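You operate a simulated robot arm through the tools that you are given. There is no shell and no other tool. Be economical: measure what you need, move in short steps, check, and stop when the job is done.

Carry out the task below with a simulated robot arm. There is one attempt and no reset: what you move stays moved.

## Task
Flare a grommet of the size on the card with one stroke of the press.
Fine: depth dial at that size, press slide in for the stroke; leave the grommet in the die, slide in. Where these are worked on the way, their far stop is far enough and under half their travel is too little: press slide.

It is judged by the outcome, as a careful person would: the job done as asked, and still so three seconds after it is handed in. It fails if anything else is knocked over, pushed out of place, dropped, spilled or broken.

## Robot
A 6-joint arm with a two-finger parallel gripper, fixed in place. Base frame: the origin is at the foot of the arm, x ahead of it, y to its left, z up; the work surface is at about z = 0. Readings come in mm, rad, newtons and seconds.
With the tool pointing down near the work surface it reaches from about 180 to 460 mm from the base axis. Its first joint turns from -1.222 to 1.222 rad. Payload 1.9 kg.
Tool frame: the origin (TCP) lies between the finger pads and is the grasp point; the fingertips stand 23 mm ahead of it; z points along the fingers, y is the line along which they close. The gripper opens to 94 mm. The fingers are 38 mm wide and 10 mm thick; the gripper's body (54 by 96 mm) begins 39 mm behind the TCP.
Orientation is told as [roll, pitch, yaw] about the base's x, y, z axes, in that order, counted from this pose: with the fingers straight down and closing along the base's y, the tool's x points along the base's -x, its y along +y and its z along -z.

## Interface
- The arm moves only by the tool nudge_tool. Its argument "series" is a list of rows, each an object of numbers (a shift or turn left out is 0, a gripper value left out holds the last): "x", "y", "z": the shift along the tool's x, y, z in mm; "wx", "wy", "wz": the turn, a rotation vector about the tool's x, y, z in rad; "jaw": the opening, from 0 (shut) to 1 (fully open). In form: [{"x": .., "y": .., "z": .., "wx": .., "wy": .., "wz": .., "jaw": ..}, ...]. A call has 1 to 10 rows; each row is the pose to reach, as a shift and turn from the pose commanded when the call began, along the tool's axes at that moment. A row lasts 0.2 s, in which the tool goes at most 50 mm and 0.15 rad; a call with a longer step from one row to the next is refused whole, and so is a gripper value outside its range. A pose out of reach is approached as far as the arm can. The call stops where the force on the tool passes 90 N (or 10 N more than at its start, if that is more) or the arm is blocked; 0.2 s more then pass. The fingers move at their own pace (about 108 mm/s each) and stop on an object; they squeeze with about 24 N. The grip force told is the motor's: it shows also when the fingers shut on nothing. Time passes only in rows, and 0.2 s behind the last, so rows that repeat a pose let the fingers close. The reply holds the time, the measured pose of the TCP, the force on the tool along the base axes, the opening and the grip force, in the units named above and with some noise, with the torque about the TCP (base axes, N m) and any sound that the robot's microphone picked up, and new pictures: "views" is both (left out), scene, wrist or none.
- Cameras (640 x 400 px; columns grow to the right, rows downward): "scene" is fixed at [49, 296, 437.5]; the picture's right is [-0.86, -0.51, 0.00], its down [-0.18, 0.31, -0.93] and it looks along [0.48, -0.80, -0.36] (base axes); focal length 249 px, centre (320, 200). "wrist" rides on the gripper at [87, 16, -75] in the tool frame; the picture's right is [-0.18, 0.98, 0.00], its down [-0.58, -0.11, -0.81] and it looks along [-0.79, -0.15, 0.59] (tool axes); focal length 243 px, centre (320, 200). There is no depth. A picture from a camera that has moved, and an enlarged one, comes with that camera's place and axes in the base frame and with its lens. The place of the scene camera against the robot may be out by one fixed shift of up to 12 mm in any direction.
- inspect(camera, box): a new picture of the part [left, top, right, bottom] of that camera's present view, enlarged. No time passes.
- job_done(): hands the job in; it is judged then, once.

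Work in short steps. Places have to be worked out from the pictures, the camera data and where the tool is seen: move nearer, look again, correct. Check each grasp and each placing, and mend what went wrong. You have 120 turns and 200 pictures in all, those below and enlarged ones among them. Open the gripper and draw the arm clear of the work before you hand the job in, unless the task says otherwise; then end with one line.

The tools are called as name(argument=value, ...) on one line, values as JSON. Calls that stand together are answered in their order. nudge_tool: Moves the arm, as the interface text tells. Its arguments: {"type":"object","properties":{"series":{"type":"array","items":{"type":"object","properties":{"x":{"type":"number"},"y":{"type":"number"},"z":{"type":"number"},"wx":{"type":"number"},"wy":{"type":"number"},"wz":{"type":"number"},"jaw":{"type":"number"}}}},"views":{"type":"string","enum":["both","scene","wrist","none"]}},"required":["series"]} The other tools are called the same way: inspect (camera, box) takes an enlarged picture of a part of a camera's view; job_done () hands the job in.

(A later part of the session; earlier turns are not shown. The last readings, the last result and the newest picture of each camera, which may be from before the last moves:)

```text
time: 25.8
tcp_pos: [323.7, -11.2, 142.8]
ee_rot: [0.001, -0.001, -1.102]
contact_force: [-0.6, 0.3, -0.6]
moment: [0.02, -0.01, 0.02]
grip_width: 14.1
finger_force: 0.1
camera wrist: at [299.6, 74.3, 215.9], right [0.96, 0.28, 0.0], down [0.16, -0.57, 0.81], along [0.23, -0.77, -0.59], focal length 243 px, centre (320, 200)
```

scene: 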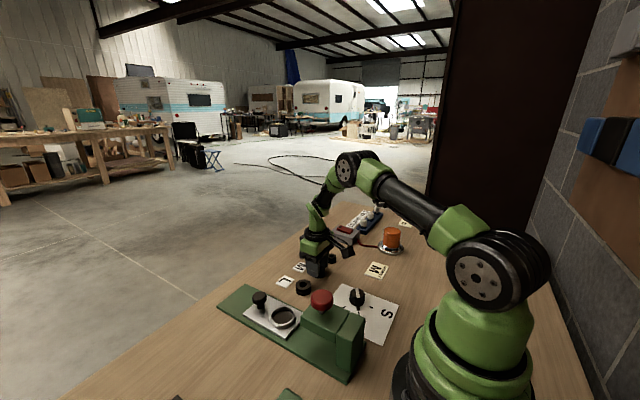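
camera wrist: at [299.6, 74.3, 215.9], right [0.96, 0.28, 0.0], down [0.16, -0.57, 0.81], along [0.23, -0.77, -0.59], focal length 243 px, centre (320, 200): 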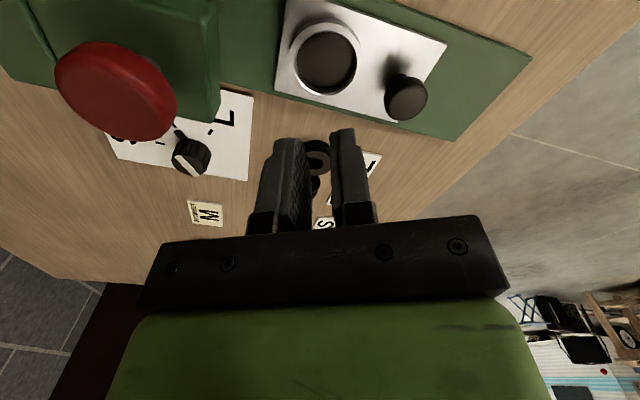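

The grip width fell to 14 mm, so the grommet slipped out. I look for where it is.

inspect(camera="scene", box=[230, 220, 400, 330])

inspect(camera="wrist", box=[220, 90, 420, 240])

```text
3.64 times, centred on (315, 275) of scene
camera zoom: at [49.0, 296.0, 437.5], right [-0.86, -0.51, 0.0], down [-0.18, 0.31, -0.93], along [0.48, -0.8, -0.36], focal length 906 px, centre (338, -73)
```

zoom: 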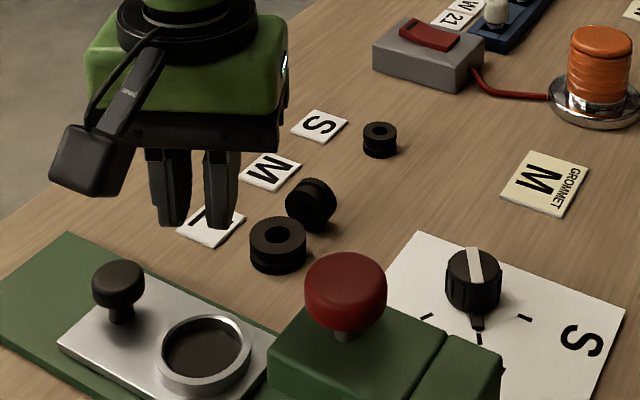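

```text
2.67 times, centred on (320, 165) of wrist
camera zoom: at [299.6, 74.3, 215.9], right [0.96, 0.28, 0.0], down [0.16, -0.57, 0.81], along [0.23, -0.77, -0.59], focal length 647 px, centre (320, 293)
```

zoom: 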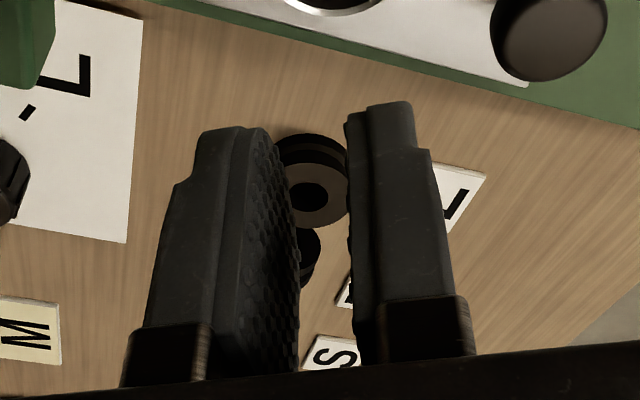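

The M grommet now rests tilted on the table between its old place and L, at about (344,-155). I open the fingers and go back over it for a closer look.

nudge_tool(series=[{"x": -12, "y": -7, "wz": -0.13, "jaw": 0.5}, {"x": -30, "y": -18, "wz": -0.27}, {"x": -50, "y": -30, "wz": -0.41}, {"x": -70, "y": -42, "wz": -0.55}, {"x": -90, "y": -54, "wz": -0.69}, {"x": -110, "y": -66, "wz": -0.83}, {"x": -120, "y": -72, "wz": -0.97}, {"x": -120, "y": -72, "wz": -1.1}, {"x": -120, "y": -72, "wz": -1.1}], views="wrist")

inspect(camera="wrist", box=[220, 50, 440, 200])

inspect(camera="scene", box=[280, 245, 340, 295])

```text
time: 27.8
tcp_pos: [314.6, -150.2, 140.9]
ee_rot: [0.0, -0.001, 0.002]
contact_force: [-0.6, 0.2, -0.4]
moment: [0.0, 0.0, 0.02]
grip_width: 47.1
finger_force: 0.1
camera wrist: at [227.8, -134.5, 215.5], right [0.18, 0.98, 0.0], down [0.58, -0.11, 0.81], along [0.79, -0.15, -0.59], focal length 243 px, centre (320, 200)
```

wrist: 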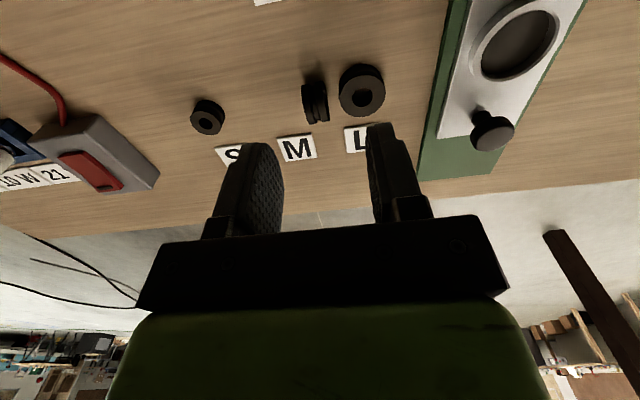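

```text
2.67 times, centred on (330, 125) of wrist
camera zoom: at [227.8, -134.5, 215.5], right [0.18, 0.98, 0.0], down [0.58, -0.11, 0.81], along [0.79, -0.15, -0.59], focal length 647 px, centre (293, 400)
```

zoom: 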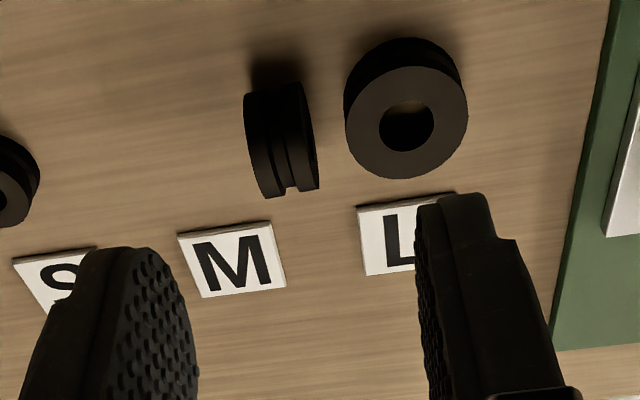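

```text
8.00 times, centred on (310, 270) of scene
camera zoom: at [49.0, 296.0, 437.5], right [-0.86, -0.51, 0.0], down [-0.18, 0.31, -0.93], along [0.48, -0.8, -0.36], focal length 1993 px, centre (400, -360)
```

zoom: 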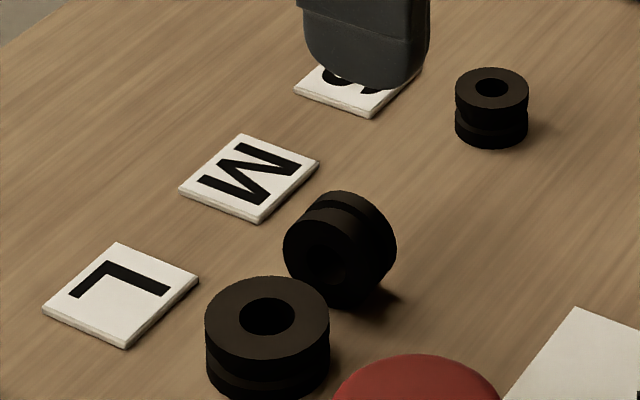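

The M grommet is standing on its rim at (348,-161) with its axis roughly along y. I close the fingers and come down just above L height on its +y side. From there I can gently tip it over flat toward -y.

nudge_tool(series=[{"x": -17, "y": 10, "z": 10, "jaw": 0}, {"x": -34, "y": 18, "z": 30}, {"x": -34, "y": 18, "z": 55}, {"x": -34, "y": 18, "z": 75}, {"x": -34, "y": 18, "z": 86}, {"x": -34, "y": 18, "z": 92}, {"x": -34, "y": 18, "z": 92}])

inspect(camera="scene", box=[270, 235, 350, 295])

```text
time: 29.4
tcp_pos: [347.6, -133.0, 49.8]
ee_rot: [0.0, -0.003, 0.001]
contact_force: [0.4, -0.5, 0.5]
moment: [-0.01, -0.04, 0.02]
grip_width: 0.0
finger_force: 23.9
camera wrist: at [262.4, -116.5, 123.8], right [0.18, 0.98, 0.0], down [0.58, -0.11, 0.81], along [0.79, -0.15, -0.59], focal length 243 px, centre (320, 200)
```

scene: 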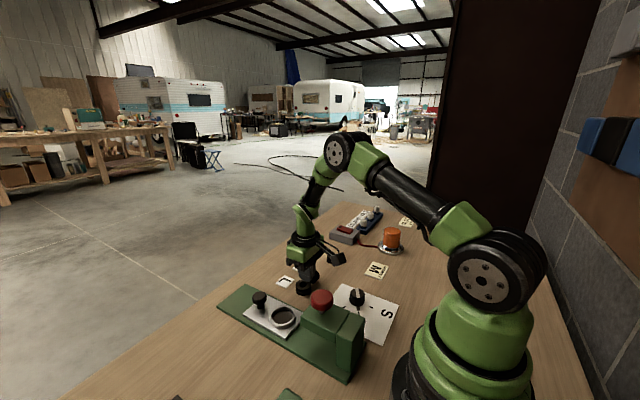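
wrist: 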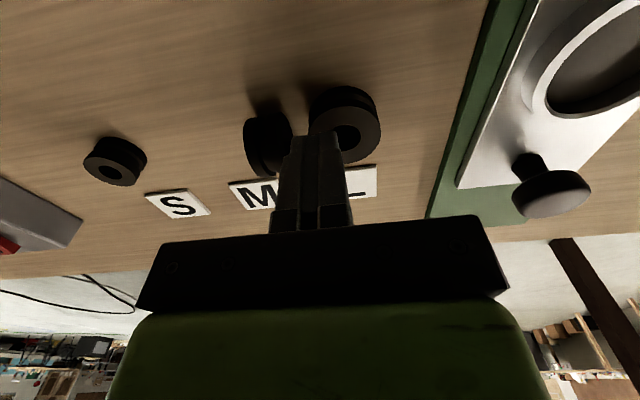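

```text
6.67 times, centred on (310, 265) of scene
camera zoom: at [49.0, 296.0, 437.5], right [-0.86, -0.51, 0.0], down [-0.18, 0.31, -0.93], along [0.48, -0.8, -0.36], focal length 1660 px, centre (387, -233)
```

zoom: 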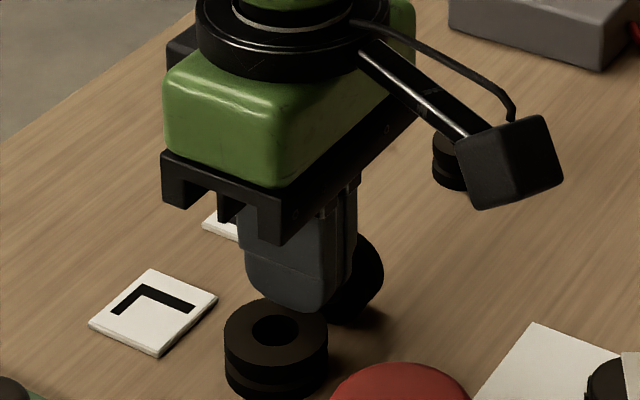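

The closed fingertips are just above L's top and behind the standing grommet. I push slowly toward -y, 15 mm first.

nudge_tool(series=[{"y": -3}, {"y": -6}, {"y": -9}, {"y": -12}, {"y": -15}, {"y": -18}])

inspect(camera="scene", box=[270, 235, 350, 295])

inspect(camera="wrist", box=[200, 70, 400, 210])

```text
time: 30.8
tcp_pos: [347.6, -151.8, 50.2]
ee_rot: [0.0, -0.001, 0.0]
contact_force: [-0.3, 0.0, 0.5]
moment: [0.01, -0.04, 0.0]
grip_width: 0.2
finger_force: 24.4
camera wrist: at [262.4, -134.6, 123.9], right [0.18, 0.98, 0.0], down [0.58, -0.11, 0.81], along [0.79, -0.15, -0.59], focal length 243 px, centre (320, 200)
```

scene: 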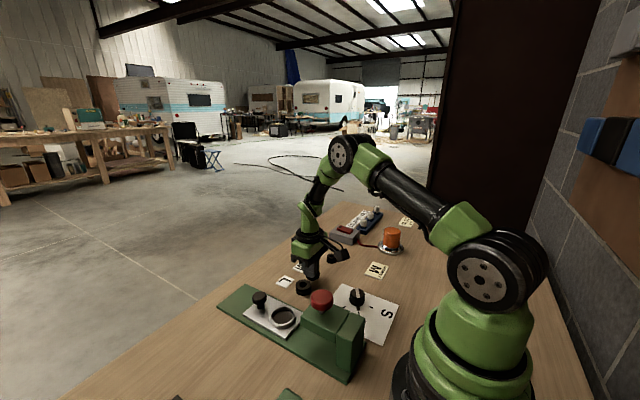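
wrist: 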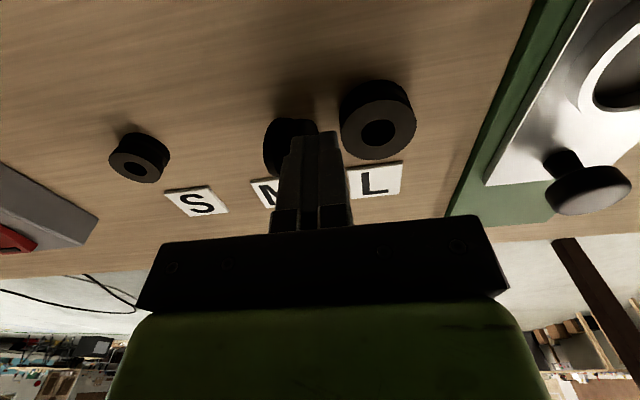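

```text
6.67 times, centred on (310, 265) of scene
camera zoom: at [49.0, 296.0, 437.5], right [-0.86, -0.51, 0.0], down [-0.18, 0.31, -0.93], along [0.48, -0.8, -0.36], focal length 1660 px, centre (387, -233)
```

zoom: 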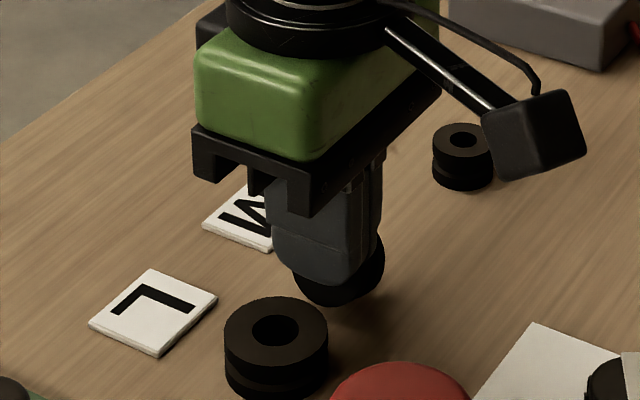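

```text
2.86 times, centred on (300, 140) of wrist
camera zoom: at [262.4, -134.6, 123.9], right [0.18, 0.98, 0.0], down [0.58, -0.11, 0.81], along [0.79, -0.15, -0.59], focal length 693 px, centre (377, 371)
```

zoom: 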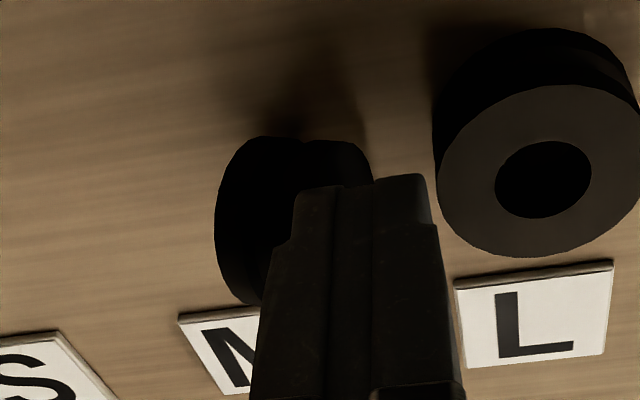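

The fingers seem just to reach the grommet, with no force yet. I keep pushing another 16 mm.

nudge_tool(series=[{"y": -3}, {"y": -6}, {"y": -9}, {"y": -12}, {"y": -15}, {"y": -18}, {"y": -18}], views="wrist")

inspect(camera="scene", box=[270, 235, 350, 295])

```text
time: 32.4
tcp_pos: [348.0, -169.0, 50.4]
ee_rot: [0.001, -0.002, 0.001]
contact_force: [0.1, 0.1, -0.7]
moment: [0.01, 0.02, 0.01]
grip_width: 0.0
finger_force: 24.0
camera wrist: at [262.8, -152.2, 124.4], right [0.18, 0.98, 0.0], down [0.58, -0.11, 0.81], along [0.79, -0.15, -0.59], focal length 243 px, centre (320, 200)
```

wrist: 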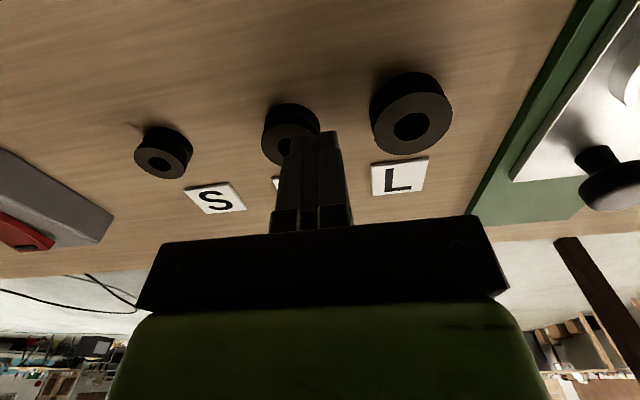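

```text
6.67 times, centred on (310, 265) of scene
camera zoom: at [49.0, 296.0, 437.5], right [-0.86, -0.51, 0.0], down [-0.18, 0.31, -0.93], along [0.48, -0.8, -0.36], focal length 1660 px, centre (387, -233)
```

zoom: 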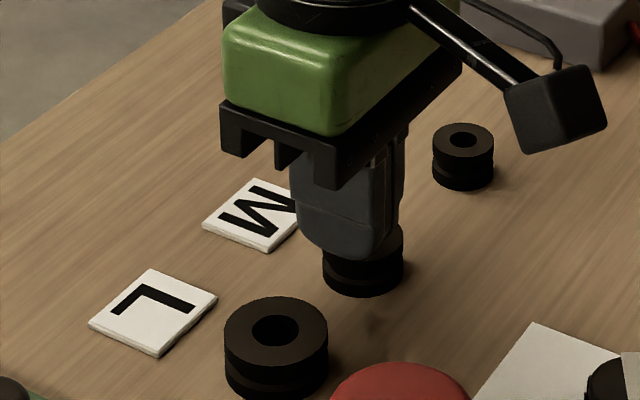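

The grommet is lying flat again. I rise and look from above with the fingers open.

nudge_tool(series=[{"z": -20}, {"z": -40, "x": 8, "y": -8, "jaw": 0.5}, {"z": -40, "x": 8, "y": -8}, {"z": -40, "x": 8, "y": -8}], views="wrist")

inspect(camera="wrist", box=[220, 60, 420, 200])

inspect(camera="scene", box=[270, 235, 350, 295])

```text
time: 33.4
tcp_pos: [339.8, -176.3, 89.7]
ee_rot: [0.001, -0.001, 0.0]
contact_force: [-0.4, 0.5, -0.4]
moment: [0.01, 0.0, 0.0]
grip_width: 46.9
finger_force: 0.0
camera wrist: at [254.2, -159.8, 164.4], right [0.18, 0.98, 0.0], down [0.58, -0.11, 0.81], along [0.79, -0.15, -0.59], focal length 243 px, centre (320, 200)
```

wrist: 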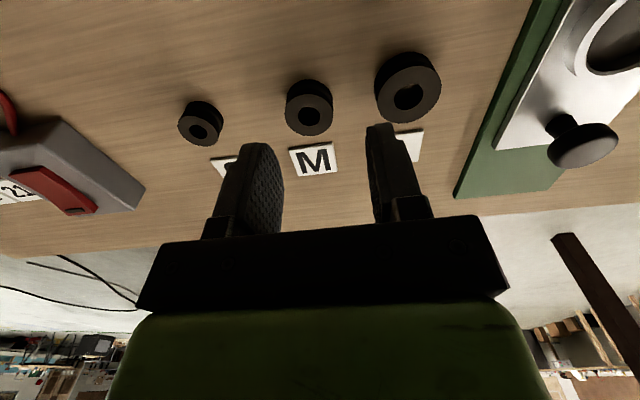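

```text
2.86 times, centred on (320, 130) of wrist
camera zoom: at [254.2, -159.8, 164.4], right [0.18, 0.98, 0.0], down [0.58, -0.11, 0.81], along [0.79, -0.15, -0.59], focal length 693 px, centre (320, 400)
```

zoom: 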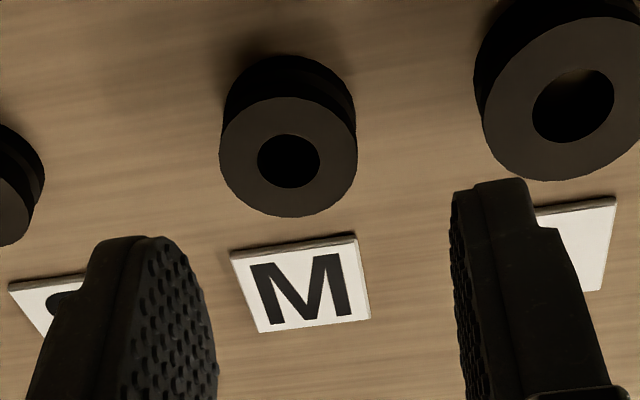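

```text
6.67 times, centred on (310, 265) of scene
camera zoom: at [49.0, 296.0, 437.5], right [-0.86, -0.51, 0.0], down [-0.18, 0.31, -0.93], along [0.48, -0.8, -0.36], focal length 1660 px, centre (387, -233)
```

zoom: 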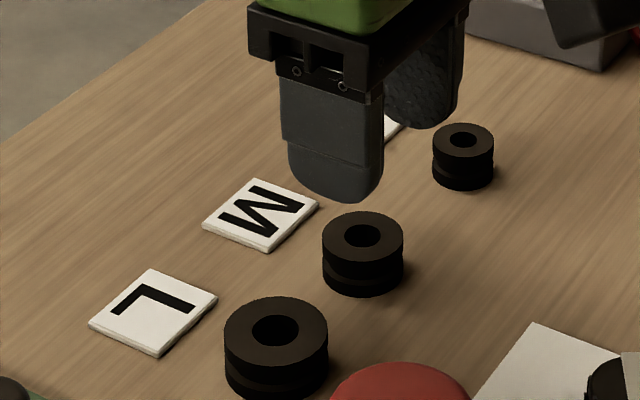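

It is upright and flat at (353,-186.5). I go down deeper this time to z≈27 for a full-height grip, then lift slowly.

nudge_tool(series=[{"x": -13, "y": -10, "z": 15}, {"x": -13, "y": -10, "z": 40}, {"x": -13, "y": -10, "z": 55}, {"x": -13, "y": -10, "z": 62.5}, {"x": -13, "y": -10, "z": 62.5}, {"x": -13, "y": -10, "z": 62.5, "jaw": 0.2}, {"x": -13, "y": -10, "z": 62.5, "jaw": 0.2}, {"x": -13, "y": -10, "z": 62.5, "jaw": 0.2}])

inspect(camera="wrist", box=[220, 80, 420, 220])

```text
time: 35.2
tcp_pos: [351.7, -187.7, 26.7]
ee_rot: [-0.002, -0.003, 0.0]
contact_force: [0.3, -0.4, -0.3]
moment: [-0.01, 0.01, 0.0]
grip_width: 32.3
finger_force: 24.1
camera wrist: at [267.0, -170.1, 100.8], right [0.18, 0.98, 0.0], down [0.58, -0.11, 0.81], along [0.79, -0.15, -0.59], focal length 243 px, centre (320, 200)
```

scene: 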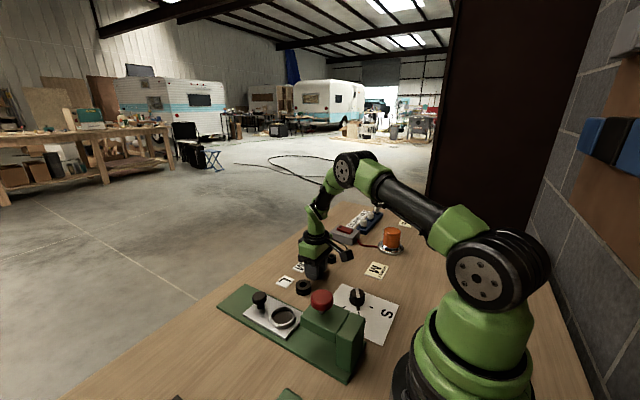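
wrist: 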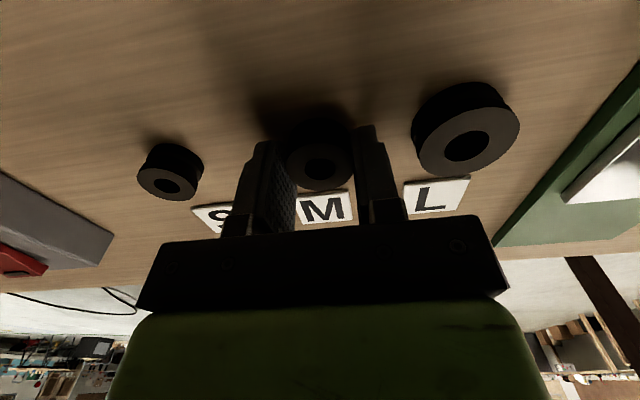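

```text
2.86 times, centred on (320, 150) of wrist
camera zoom: at [267.0, -170.1, 100.8], right [0.18, 0.98, 0.0], down [0.58, -0.11, 0.81], along [0.79, -0.15, -0.59], focal length 693 px, centre (320, 343)
```

zoom: 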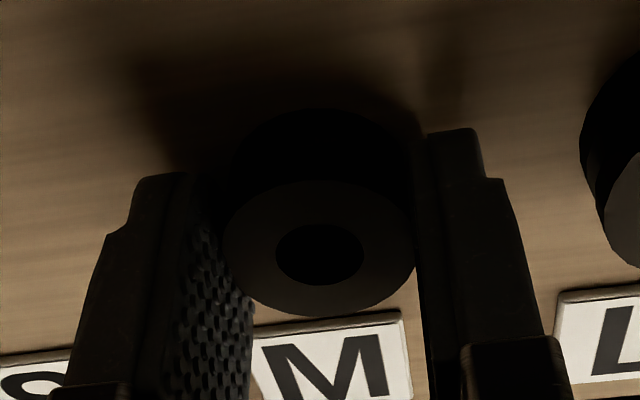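

It is gripped at 32.3 mm, now deep on the pads. I command full closing and lift slowly by 40 mm to check the hold.

nudge_tool(series=[{"jaw": 0}, {"z": -3}, {"z": -8}, {"z": -14}, {"z": -20}, {"z": -27}, {"z": -34}, {"z": -40}])

inspect(camera="scene", box=[270, 225, 350, 285])

```text
time: 37.0
tcp_pos: [354.2, -186.8, 67.5]
ee_rot: [0.001, 0.0, 0.0]
contact_force: [0.2, -0.4, -0.1]
moment: [0.0, 0.02, 0.02]
grip_width: 32.3
finger_force: 23.8
camera wrist: at [267.9, -170.2, 141.5], right [0.18, 0.98, 0.0], down [0.58, -0.11, 0.81], along [0.79, -0.15, -0.59], focal length 243 px, centre (320, 200)
```

scene: 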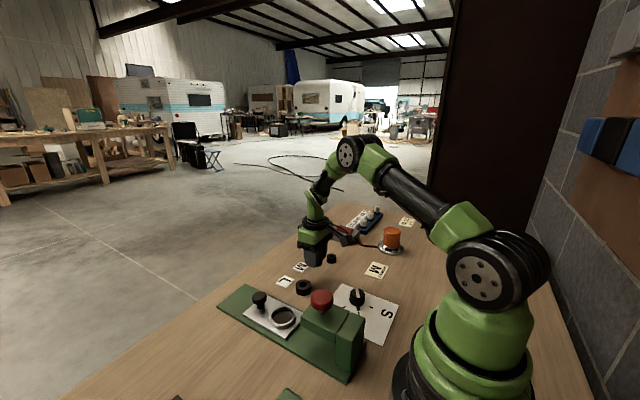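
wrist: 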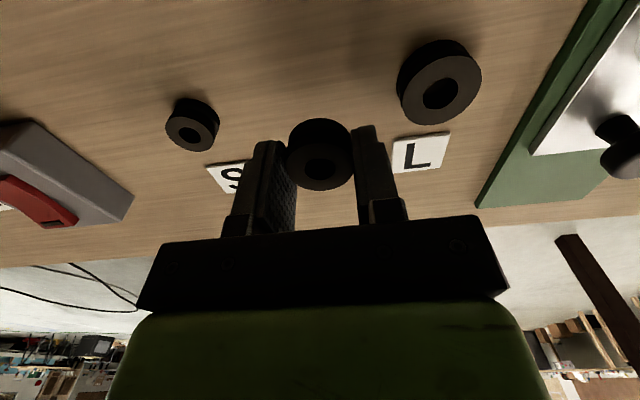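

```text
6.67 times, centred on (310, 255) of scene
camera zoom: at [49.0, 296.0, 437.5], right [-0.86, -0.51, 0.0], down [-0.18, 0.31, -0.93], along [0.48, -0.8, -0.36], focal length 1660 px, centre (387, -167)
```

zoom: 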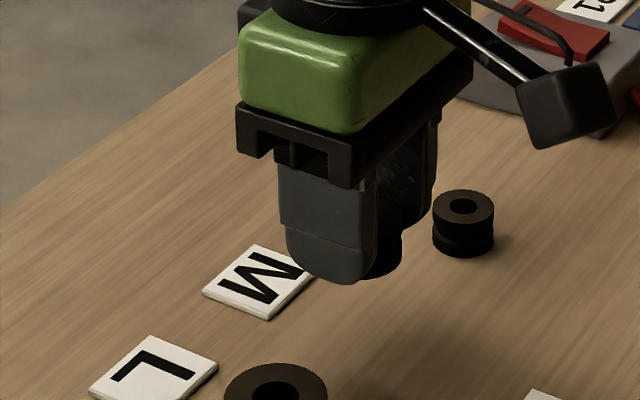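

The grommet holds firmly. I carry it to above the die slowly, with only 0.7 rad of yaw this time.

nudge_tool(series=[{"z": -12}, {"z": -26}, {"z": -40, "y": 5}, {"z": -48, "y": 18, "x": 3, "wz": 0.06}, {"z": -50, "y": 36, "x": 6, "wz": 0.15}, {"z": -50, "y": 56, "x": 9, "wz": 0.24}, {"z": -50, "y": 76, "x": 12, "wz": 0.33}, {"z": -50, "y": 96, "x": 16, "wz": 0.42}, {"z": -50, "y": 114, "x": 20, "wz": 0.5}, {"z": -50, "y": 126, "x": 22, "wz": 0.55}], views="wrist")

```text
time: 39.2
tcp_pos: [331.8, -60.6, 117.3]
ee_rot: [0.003, -0.004, -0.551]
contact_force: [0.9, -0.2, -1.5]
moment: [-0.02, 0.01, 0.03]
grip_width: 32.2
finger_force: 24.6
camera wrist: at [266.9, -1.1, 191.5], right [0.67, 0.74, 0.0], down [0.44, -0.4, 0.81], along [0.6, -0.54, -0.59], focal length 243 px, centre (320, 200)
```

wrist: 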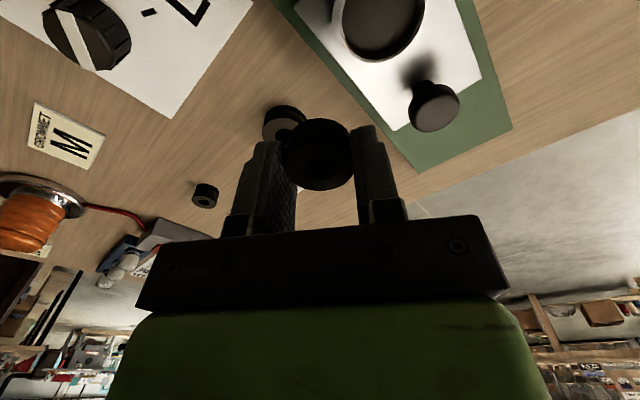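

Still held. I finish the move over the die.

nudge_tool(series=[{"x": 8, "y": 10, "wz": 0.05}, {"x": 17, "y": 20, "wz": 0.1}, {"x": 26, "y": 30, "wz": 0.15}, {"x": 34, "y": 40.2, "wz": 0.15}, {"x": 34, "y": 40.2, "wz": 0.15}])

inspect(camera="scene", box=[220, 240, 340, 330])

inspect(camera="wrist", box=[220, 0, 440, 200])

```text
time: 40.4
tcp_pos: [323.3, -8.8, 117.3]
ee_rot: [0.001, -0.002, -0.7]
contact_force: [-0.1, -0.1, -1.3]
moment: [-0.04, 0.02, -0.01]
grip_width: 32.4
finger_force: 23.5
camera wrist: at [268.6, 59.6, 191.2], right [0.77, 0.63, 0.0], down [0.37, -0.46, 0.81], along [0.51, -0.62, -0.59], focal length 243 px, centre (320, 200)
```

scene: 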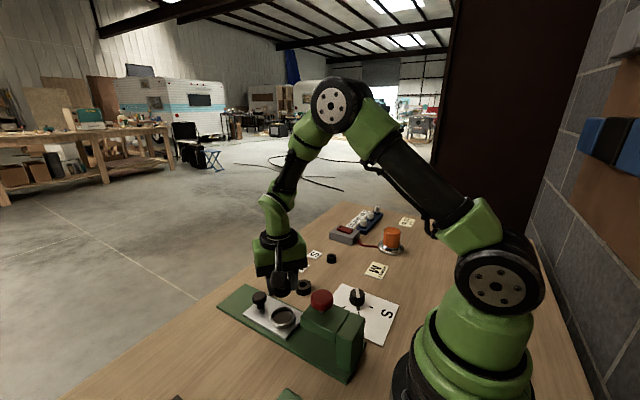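
wrist: 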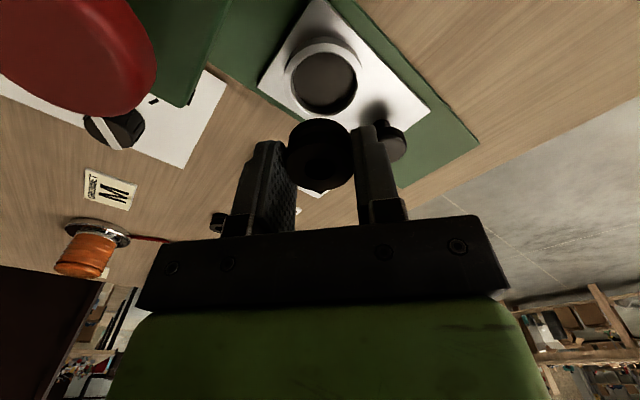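

```text
4.44 times, centred on (280, 285) of scene
camera zoom: at [49.0, 296.0, 437.5], right [-0.86, -0.51, 0.0], down [-0.18, 0.31, -0.93], along [0.48, -0.8, -0.36], focal length 1107 px, centre (498, -178)
```

zoom: 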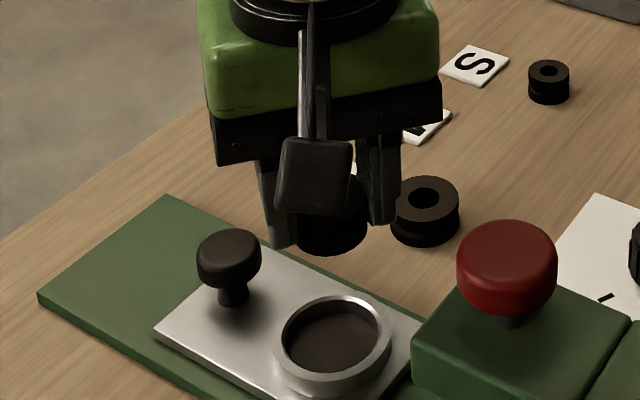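

```text
2.00 times, centred on (330, 100) of wrist
camera zoom: at [268.6, 59.6, 191.2], right [0.77, 0.63, 0.0], down [0.37, -0.46, 0.81], along [0.51, -0.62, -0.59], focal length 485 px, centre (300, 400)
```

zoom: 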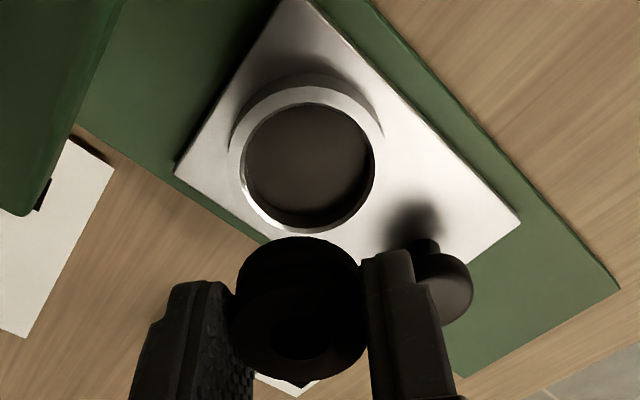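

The die centre reads about (326,-8) with a 23 mm inner radius, against the grommet's 16 mm. I adjust 2–3 mm and lower to TCP z≈55.

nudge_tool(series=[{"x": -1, "y": 1, "z": 12}, {"x": -1.7, "y": 2.1, "z": 26}, {"x": -1.7, "y": 2.1, "z": 40}, {"x": -1.7, "y": 2.1, "z": 52}, {"x": -1.7, "y": 2.1, "z": 61}, {"x": -1.7, "y": 2.1, "z": 61}])

inspect(camera="scene", box=[230, 270, 330, 345])

inspect(camera="wrist", box=[220, 40, 440, 210])

```text
time: 41.8
tcp_pos: [325.5, -6.9, 55.8]
ee_rot: [0.003, -0.001, -0.698]
contact_force: [-0.6, 0.9, -1.2]
moment: [0.0, 0.02, -0.01]
grip_width: 32.5
finger_force: 24.1
camera wrist: at [270.7, 60.0, 130.5], right [0.77, 0.63, 0.0], down [0.37, -0.46, 0.81], along [0.51, -0.62, -0.59], focal length 243 px, centre (320, 200)
```

scene: 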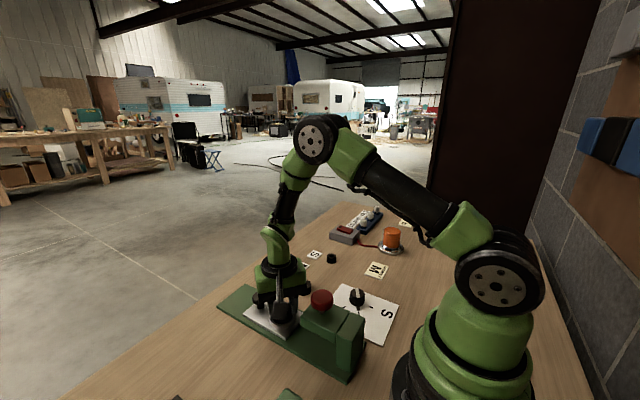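
wrist: 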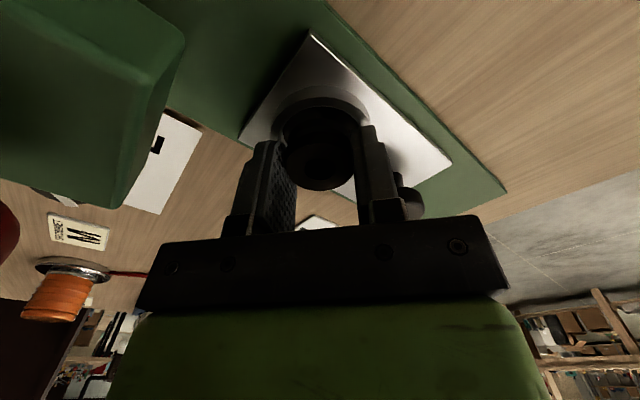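

```text
5.33 times, centred on (280, 308) of scene
camera zoom: at [49.0, 296.0, 437.5], right [-0.86, -0.51, 0.0], down [-0.18, 0.31, -0.93], along [0.48, -0.8, -0.36], focal length 1328 px, centre (533, -373)
```

zoom: 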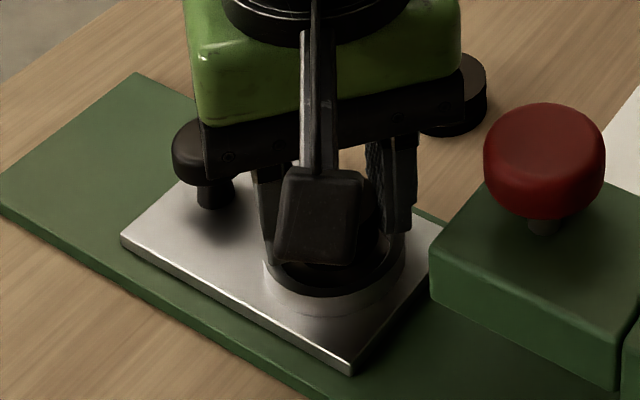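

```text
2.35 times, centred on (330, 125) of wrist
camera zoom: at [270.7, 60.0, 130.5], right [0.77, 0.63, 0.0], down [0.37, -0.46, 0.81], along [0.51, -0.62, -0.59], focal length 571 px, centre (296, 376)
```

zoom: 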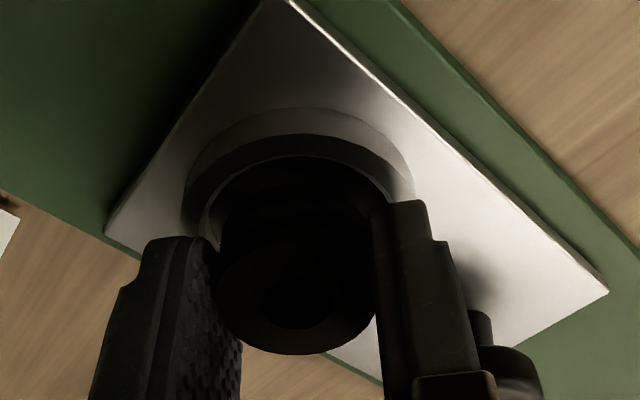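

The grommet is laterally centred over the ring. I lower in small steps to TCP z≈48, watching the force.

nudge_tool(series=[{"z": 2}, {"z": 4}, {"z": 6}, {"z": 7.5}, {"z": 7.5}])

inspect(camera="wrist", box=[220, 40, 440, 210])

inspect(camera="scene", box=[250, 290, 330, 350])

```text
time: 43.0
tcp_pos: [325.4, -8.4, 49.8]
ee_rot: [0.001, -0.002, -0.701]
contact_force: [-2.2, -0.2, 7.6]
moment: [-0.01, 0.27, 0.03]
grip_width: 32.3
finger_force: 23.9
camera wrist: at [270.9, 60.2, 123.4], right [0.77, 0.63, 0.0], down [0.37, -0.46, 0.81], along [0.51, -0.62, -0.59], focal length 243 px, centre (320, 200)
```

scene: 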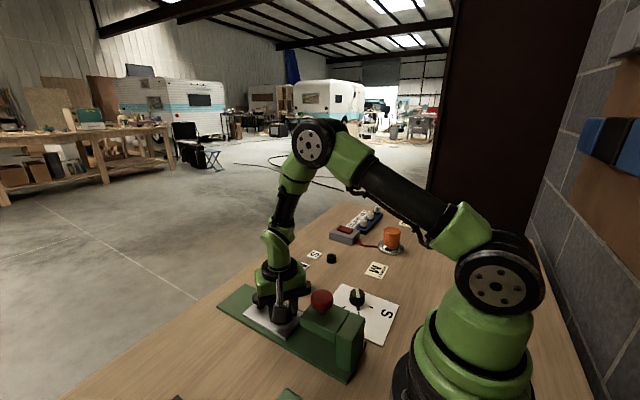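
wrist: 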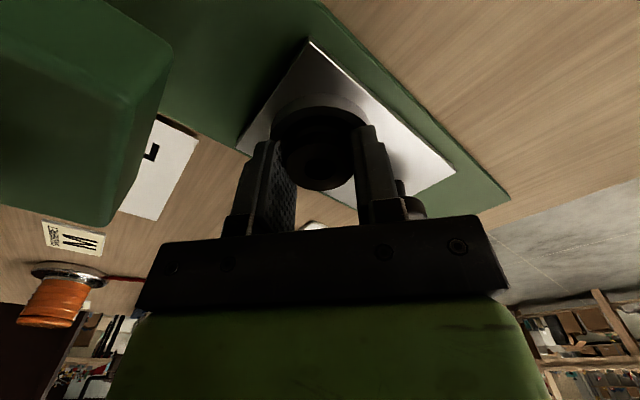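

```text
2.35 times, centred on (330, 125) of wrist
camera zoom: at [270.9, 60.2, 123.4], right [0.77, 0.63, 0.0], down [0.37, -0.46, 0.81], along [0.51, -0.62, -0.59], focal length 571 px, centre (296, 376)
```

zoom: 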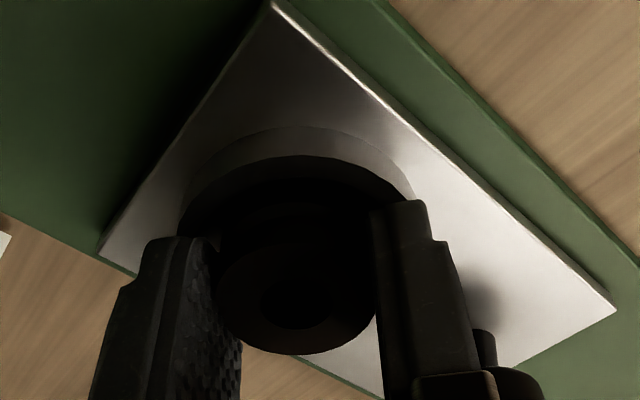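

```text
6.67 times, centred on (290, 320) of scene
camera zoom: at [49.0, 296.0, 437.5], right [-0.86, -0.51, 0.0], down [-0.18, 0.31, -0.93], along [0.48, -0.8, -0.36], focal length 1660 px, centre (520, -600)
```

zoom: 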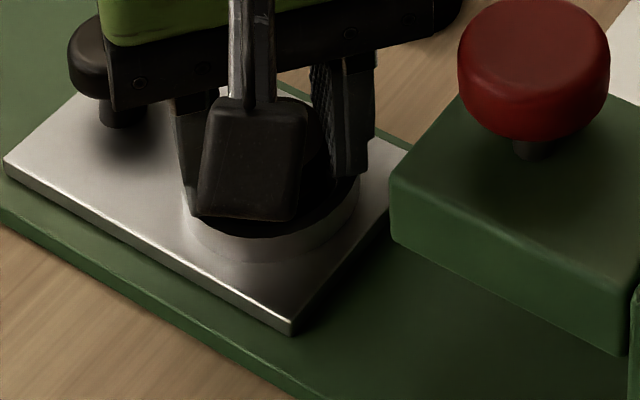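

Light contact at TCP z≈49.8 means a fingertip is on the ring rim, so the grommet's lower part is already inside the cup. I back off 1 mm and open a little to let it settle.

nudge_tool(series=[{"z": -0.5}, {"z": -0.5, "jaw": 0.4}, {"z": -0.5, "jaw": 0.42}, {"z": -0.5, "jaw": 0.45}, {"z": -5}, {"z": -20}, {"z": -45}])

inspect(camera="wrist", box=[220, 20, 440, 190])

inspect(camera="scene", box=[240, 275, 330, 345])

```text
time: 44.6
tcp_pos: [323.7, -7.6, 94.1]
ee_rot: [0.001, -0.002, -0.7]
contact_force: [0.5, 0.2, 0.7]
moment: [-0.03, 0.01, -0.02]
grip_width: 42.1
finger_force: 0.1
camera wrist: at [270.6, 60.6, 168.7], right [0.77, 0.63, 0.0], down [0.37, -0.46, 0.81], along [0.51, -0.62, -0.59], focal length 243 px, centre (320, 200)
```

scene: 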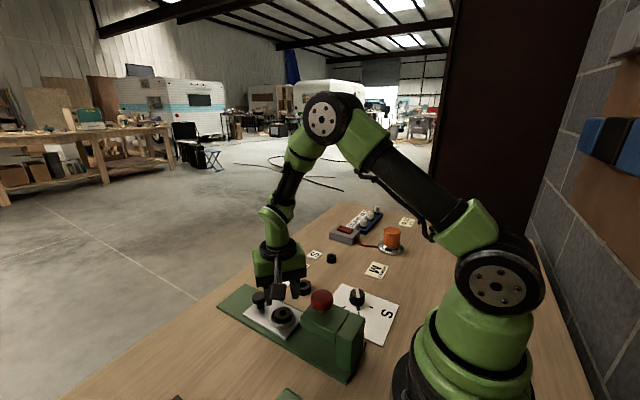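
wrist: 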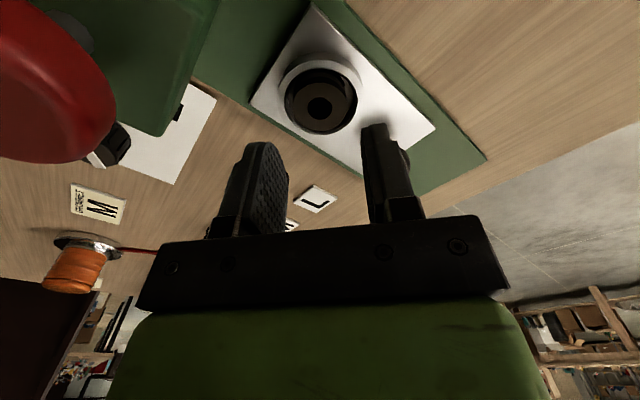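

```text
2.35 times, centred on (330, 105) of wrist
camera zoom: at [270.6, 60.6, 168.7], right [0.77, 0.63, 0.0], down [0.37, -0.46, 0.81], along [0.51, -0.62, -0.59], focal length 571 px, centre (296, 424)
```

zoom: 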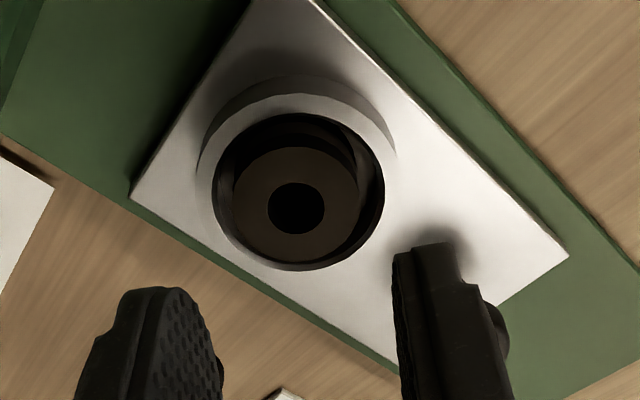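

```text
5.71 times, centred on (285, 310) of scene
camera zoom: at [49.0, 296.0, 437.5], right [-0.86, -0.51, 0.0], down [-0.18, 0.31, -0.93], along [0.48, -0.8, -0.36], focal length 1423 px, centre (520, -429)
```

zoom: 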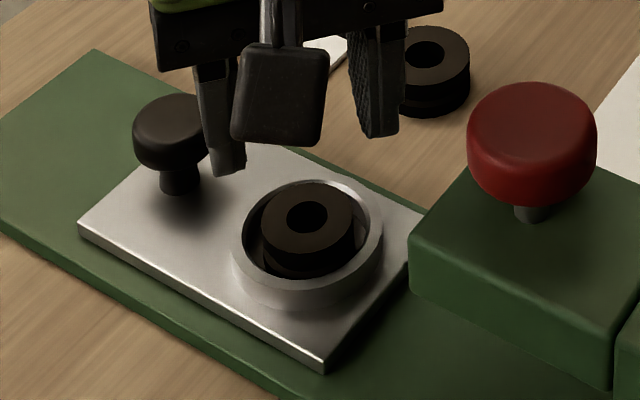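

The M grommet sits flat inside the die. Next I'll push the slide in: fingers closed at yaw -90°, so the camera stays clear of the red knob, and moved out beyond the slide knob at x≈428.

nudge_tool(series=[{"x": -10, "y": 8, "z": -10, "wz": 0.14, "jaw": 0}, {"x": -25, "y": 20, "z": -10, "wz": 0.28}, {"x": -40, "y": 32, "z": -10, "wz": 0.42}, {"x": -55, "y": 44, "z": -10, "wz": 0.56}, {"x": -70, "y": 56, "z": -10, "wz": 0.7}, {"x": -81, "y": 66, "z": -10, "wz": 0.8}, {"x": -81, "y": 66, "z": -10, "wz": 0.87}, {"x": -81, "y": 66, "z": -10, "wz": 0.87}])

inspect(camera="scene", box=[220, 255, 330, 345])

```text
time: 46.4
tcp_pos: [429.7, -9.9, 103.0]
ee_rot: [0.002, 0.0, -1.57]
contact_force: [-0.4, 0.8, 0.1]
moment: [-0.01, 0.01, 0.0]
grip_width: 0.0
finger_force: 24.1
camera wrist: at [447.2, 77.2, 178.0], right [0.98, -0.18, 0.0], down [-0.11, -0.58, 0.81], along [-0.15, -0.79, -0.59], focal length 243 px, centre (320, 200)
```

scene: 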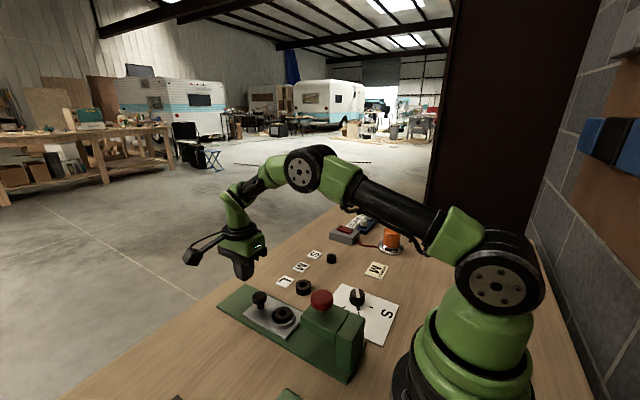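
wrist: 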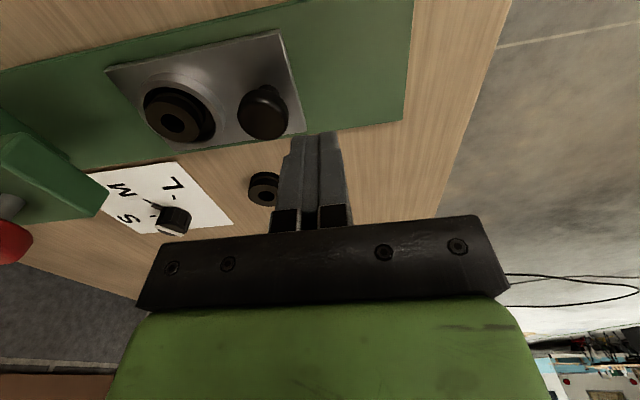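

```text
4.44 times, centred on (275, 300) of scene
camera zoom: at [49.0, 296.0, 437.5], right [-0.86, -0.51, 0.0], down [-0.18, 0.31, -0.93], along [0.48, -0.8, -0.36], focal length 1107 px, centre (520, -244)
```

zoom: 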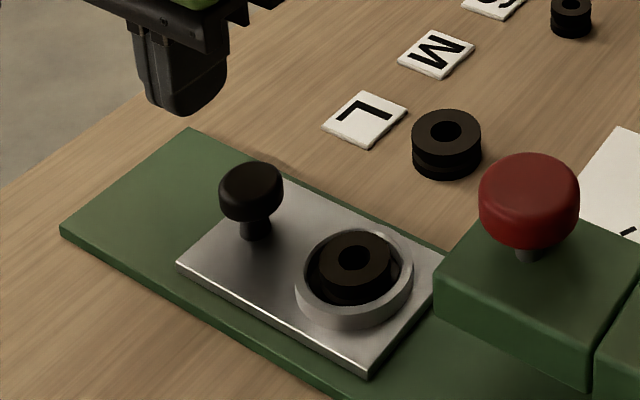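

The slide knob is at about x=395 and the fingers are clear beyond it. I lower to z≈50.

nudge_tool(series=[{"z": 20}, {"z": 40}, {"z": 53}, {"z": 53, "y": -5}, {"z": 53, "y": -12}, {"z": 53, "y": -20}, {"z": 53, "y": -30}], views="wrist")

inspect(camera="scene", box=[220, 255, 330, 345])

```text
time: 48.0
tcp_pos: [401.2, -9.5, 50.3]
ee_rot: [0.003, -0.001, -1.569]
contact_force: [-0.4, 0.4, -0.9]
moment: [-0.04, -0.03, 0.02]
grip_width: 0.1
finger_force: 23.7
camera wrist: at [417.1, 77.7, 125.2], right [0.98, -0.18, 0.0], down [-0.11, -0.58, 0.81], along [-0.15, -0.79, -0.59], focal length 243 px, centre (320, 200)
```

wrist: 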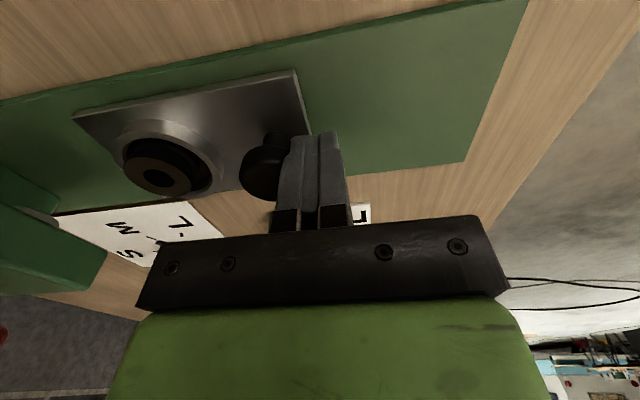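

```text
4.44 times, centred on (275, 300) of scene
camera zoom: at [49.0, 296.0, 437.5], right [-0.86, -0.51, 0.0], down [-0.18, 0.31, -0.93], along [0.48, -0.8, -0.36], focal length 1107 px, centre (520, -244)
```

zoom: 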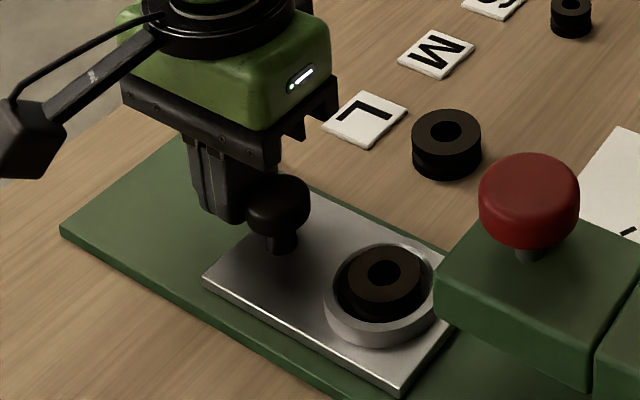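

The slide moves in smoothly with the grommet seated. I keep pushing.

nudge_tool(series=[{"y": -9}, {"y": -18}, {"y": -27}, {"y": -36}, {"y": -45}, {"y": -54}, {"y": -60}, {"y": -65}, {"y": -69}], views="wrist")

inspect(camera="scene", box=[240, 265, 370, 365])

```text
time: 50.0
tcp_pos: [330.6, -10.2, 49.3]
ee_rot: [0.001, 0.0, -1.571]
contact_force: [0.1, 0.3, 0.5]
moment: [0.0, -0.03, -0.02]
grip_width: 0.0
finger_force: 23.9
camera wrist: at [348.0, 77.1, 124.7], right [0.98, -0.18, 0.0], down [-0.11, -0.58, 0.81], along [-0.15, -0.79, -0.59], focal length 243 px, centre (320, 200)
```

wrist: 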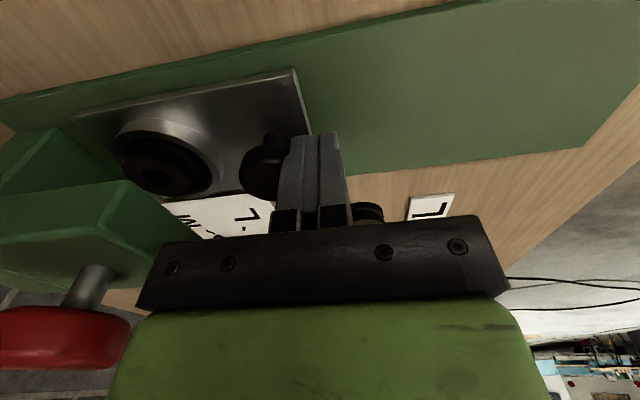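

```text
4.00 times, centred on (305, 315) of scene
camera zoom: at [49.0, 296.0, 437.5], right [-0.86, -0.51, 0.0], down [-0.18, 0.31, -0.93], along [0.48, -0.8, -0.36], focal length 996 px, centre (380, -260)
```

zoom: 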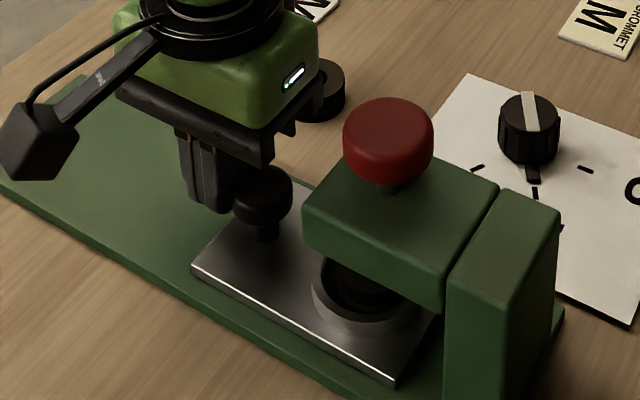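

Nearly in. I push the last stretch in small rows until it stops.

nudge_tool(series=[{"y": -3}, {"y": -6}, {"y": -8}, {"y": -10}, {"y": -12}, {"y": -14}, {"y": -16}], views="wrist")

inspect(camera="scene", box=[240, 265, 370, 365])

```text
time: 51.6
tcp_pos: [319.0, -9.6, 51.1]
ee_rot: [0.02, -0.002, -1.564]
contact_force: [48.1, 6.3, -39.6]
moment: [0.02, -0.6, -0.06]
grip_width: 0.0
finger_force: 24.1
camera wrist: at [334.9, 77.2, 125.7], right [0.98, -0.18, 0.02], down [-0.12, -0.58, 0.81], along [-0.13, -0.79, -0.59], focal length 243 px, centre (320, 200)
```

wrist: 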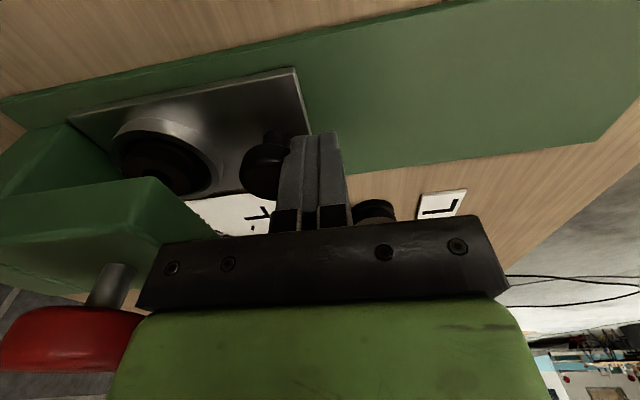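

```text
4.00 times, centred on (305, 315) of scene
camera zoom: at [49.1, 296.0, 437.5], right [-0.86, -0.51, 0.0], down [-0.18, 0.31, -0.93], along [0.48, -0.8, -0.36], focal length 996 px, centre (380, -260)
```

zoom: 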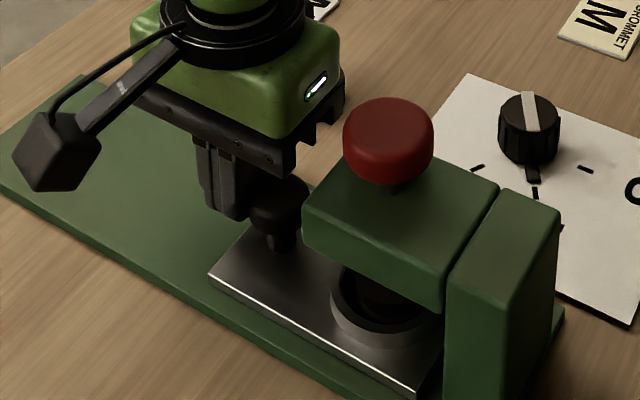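

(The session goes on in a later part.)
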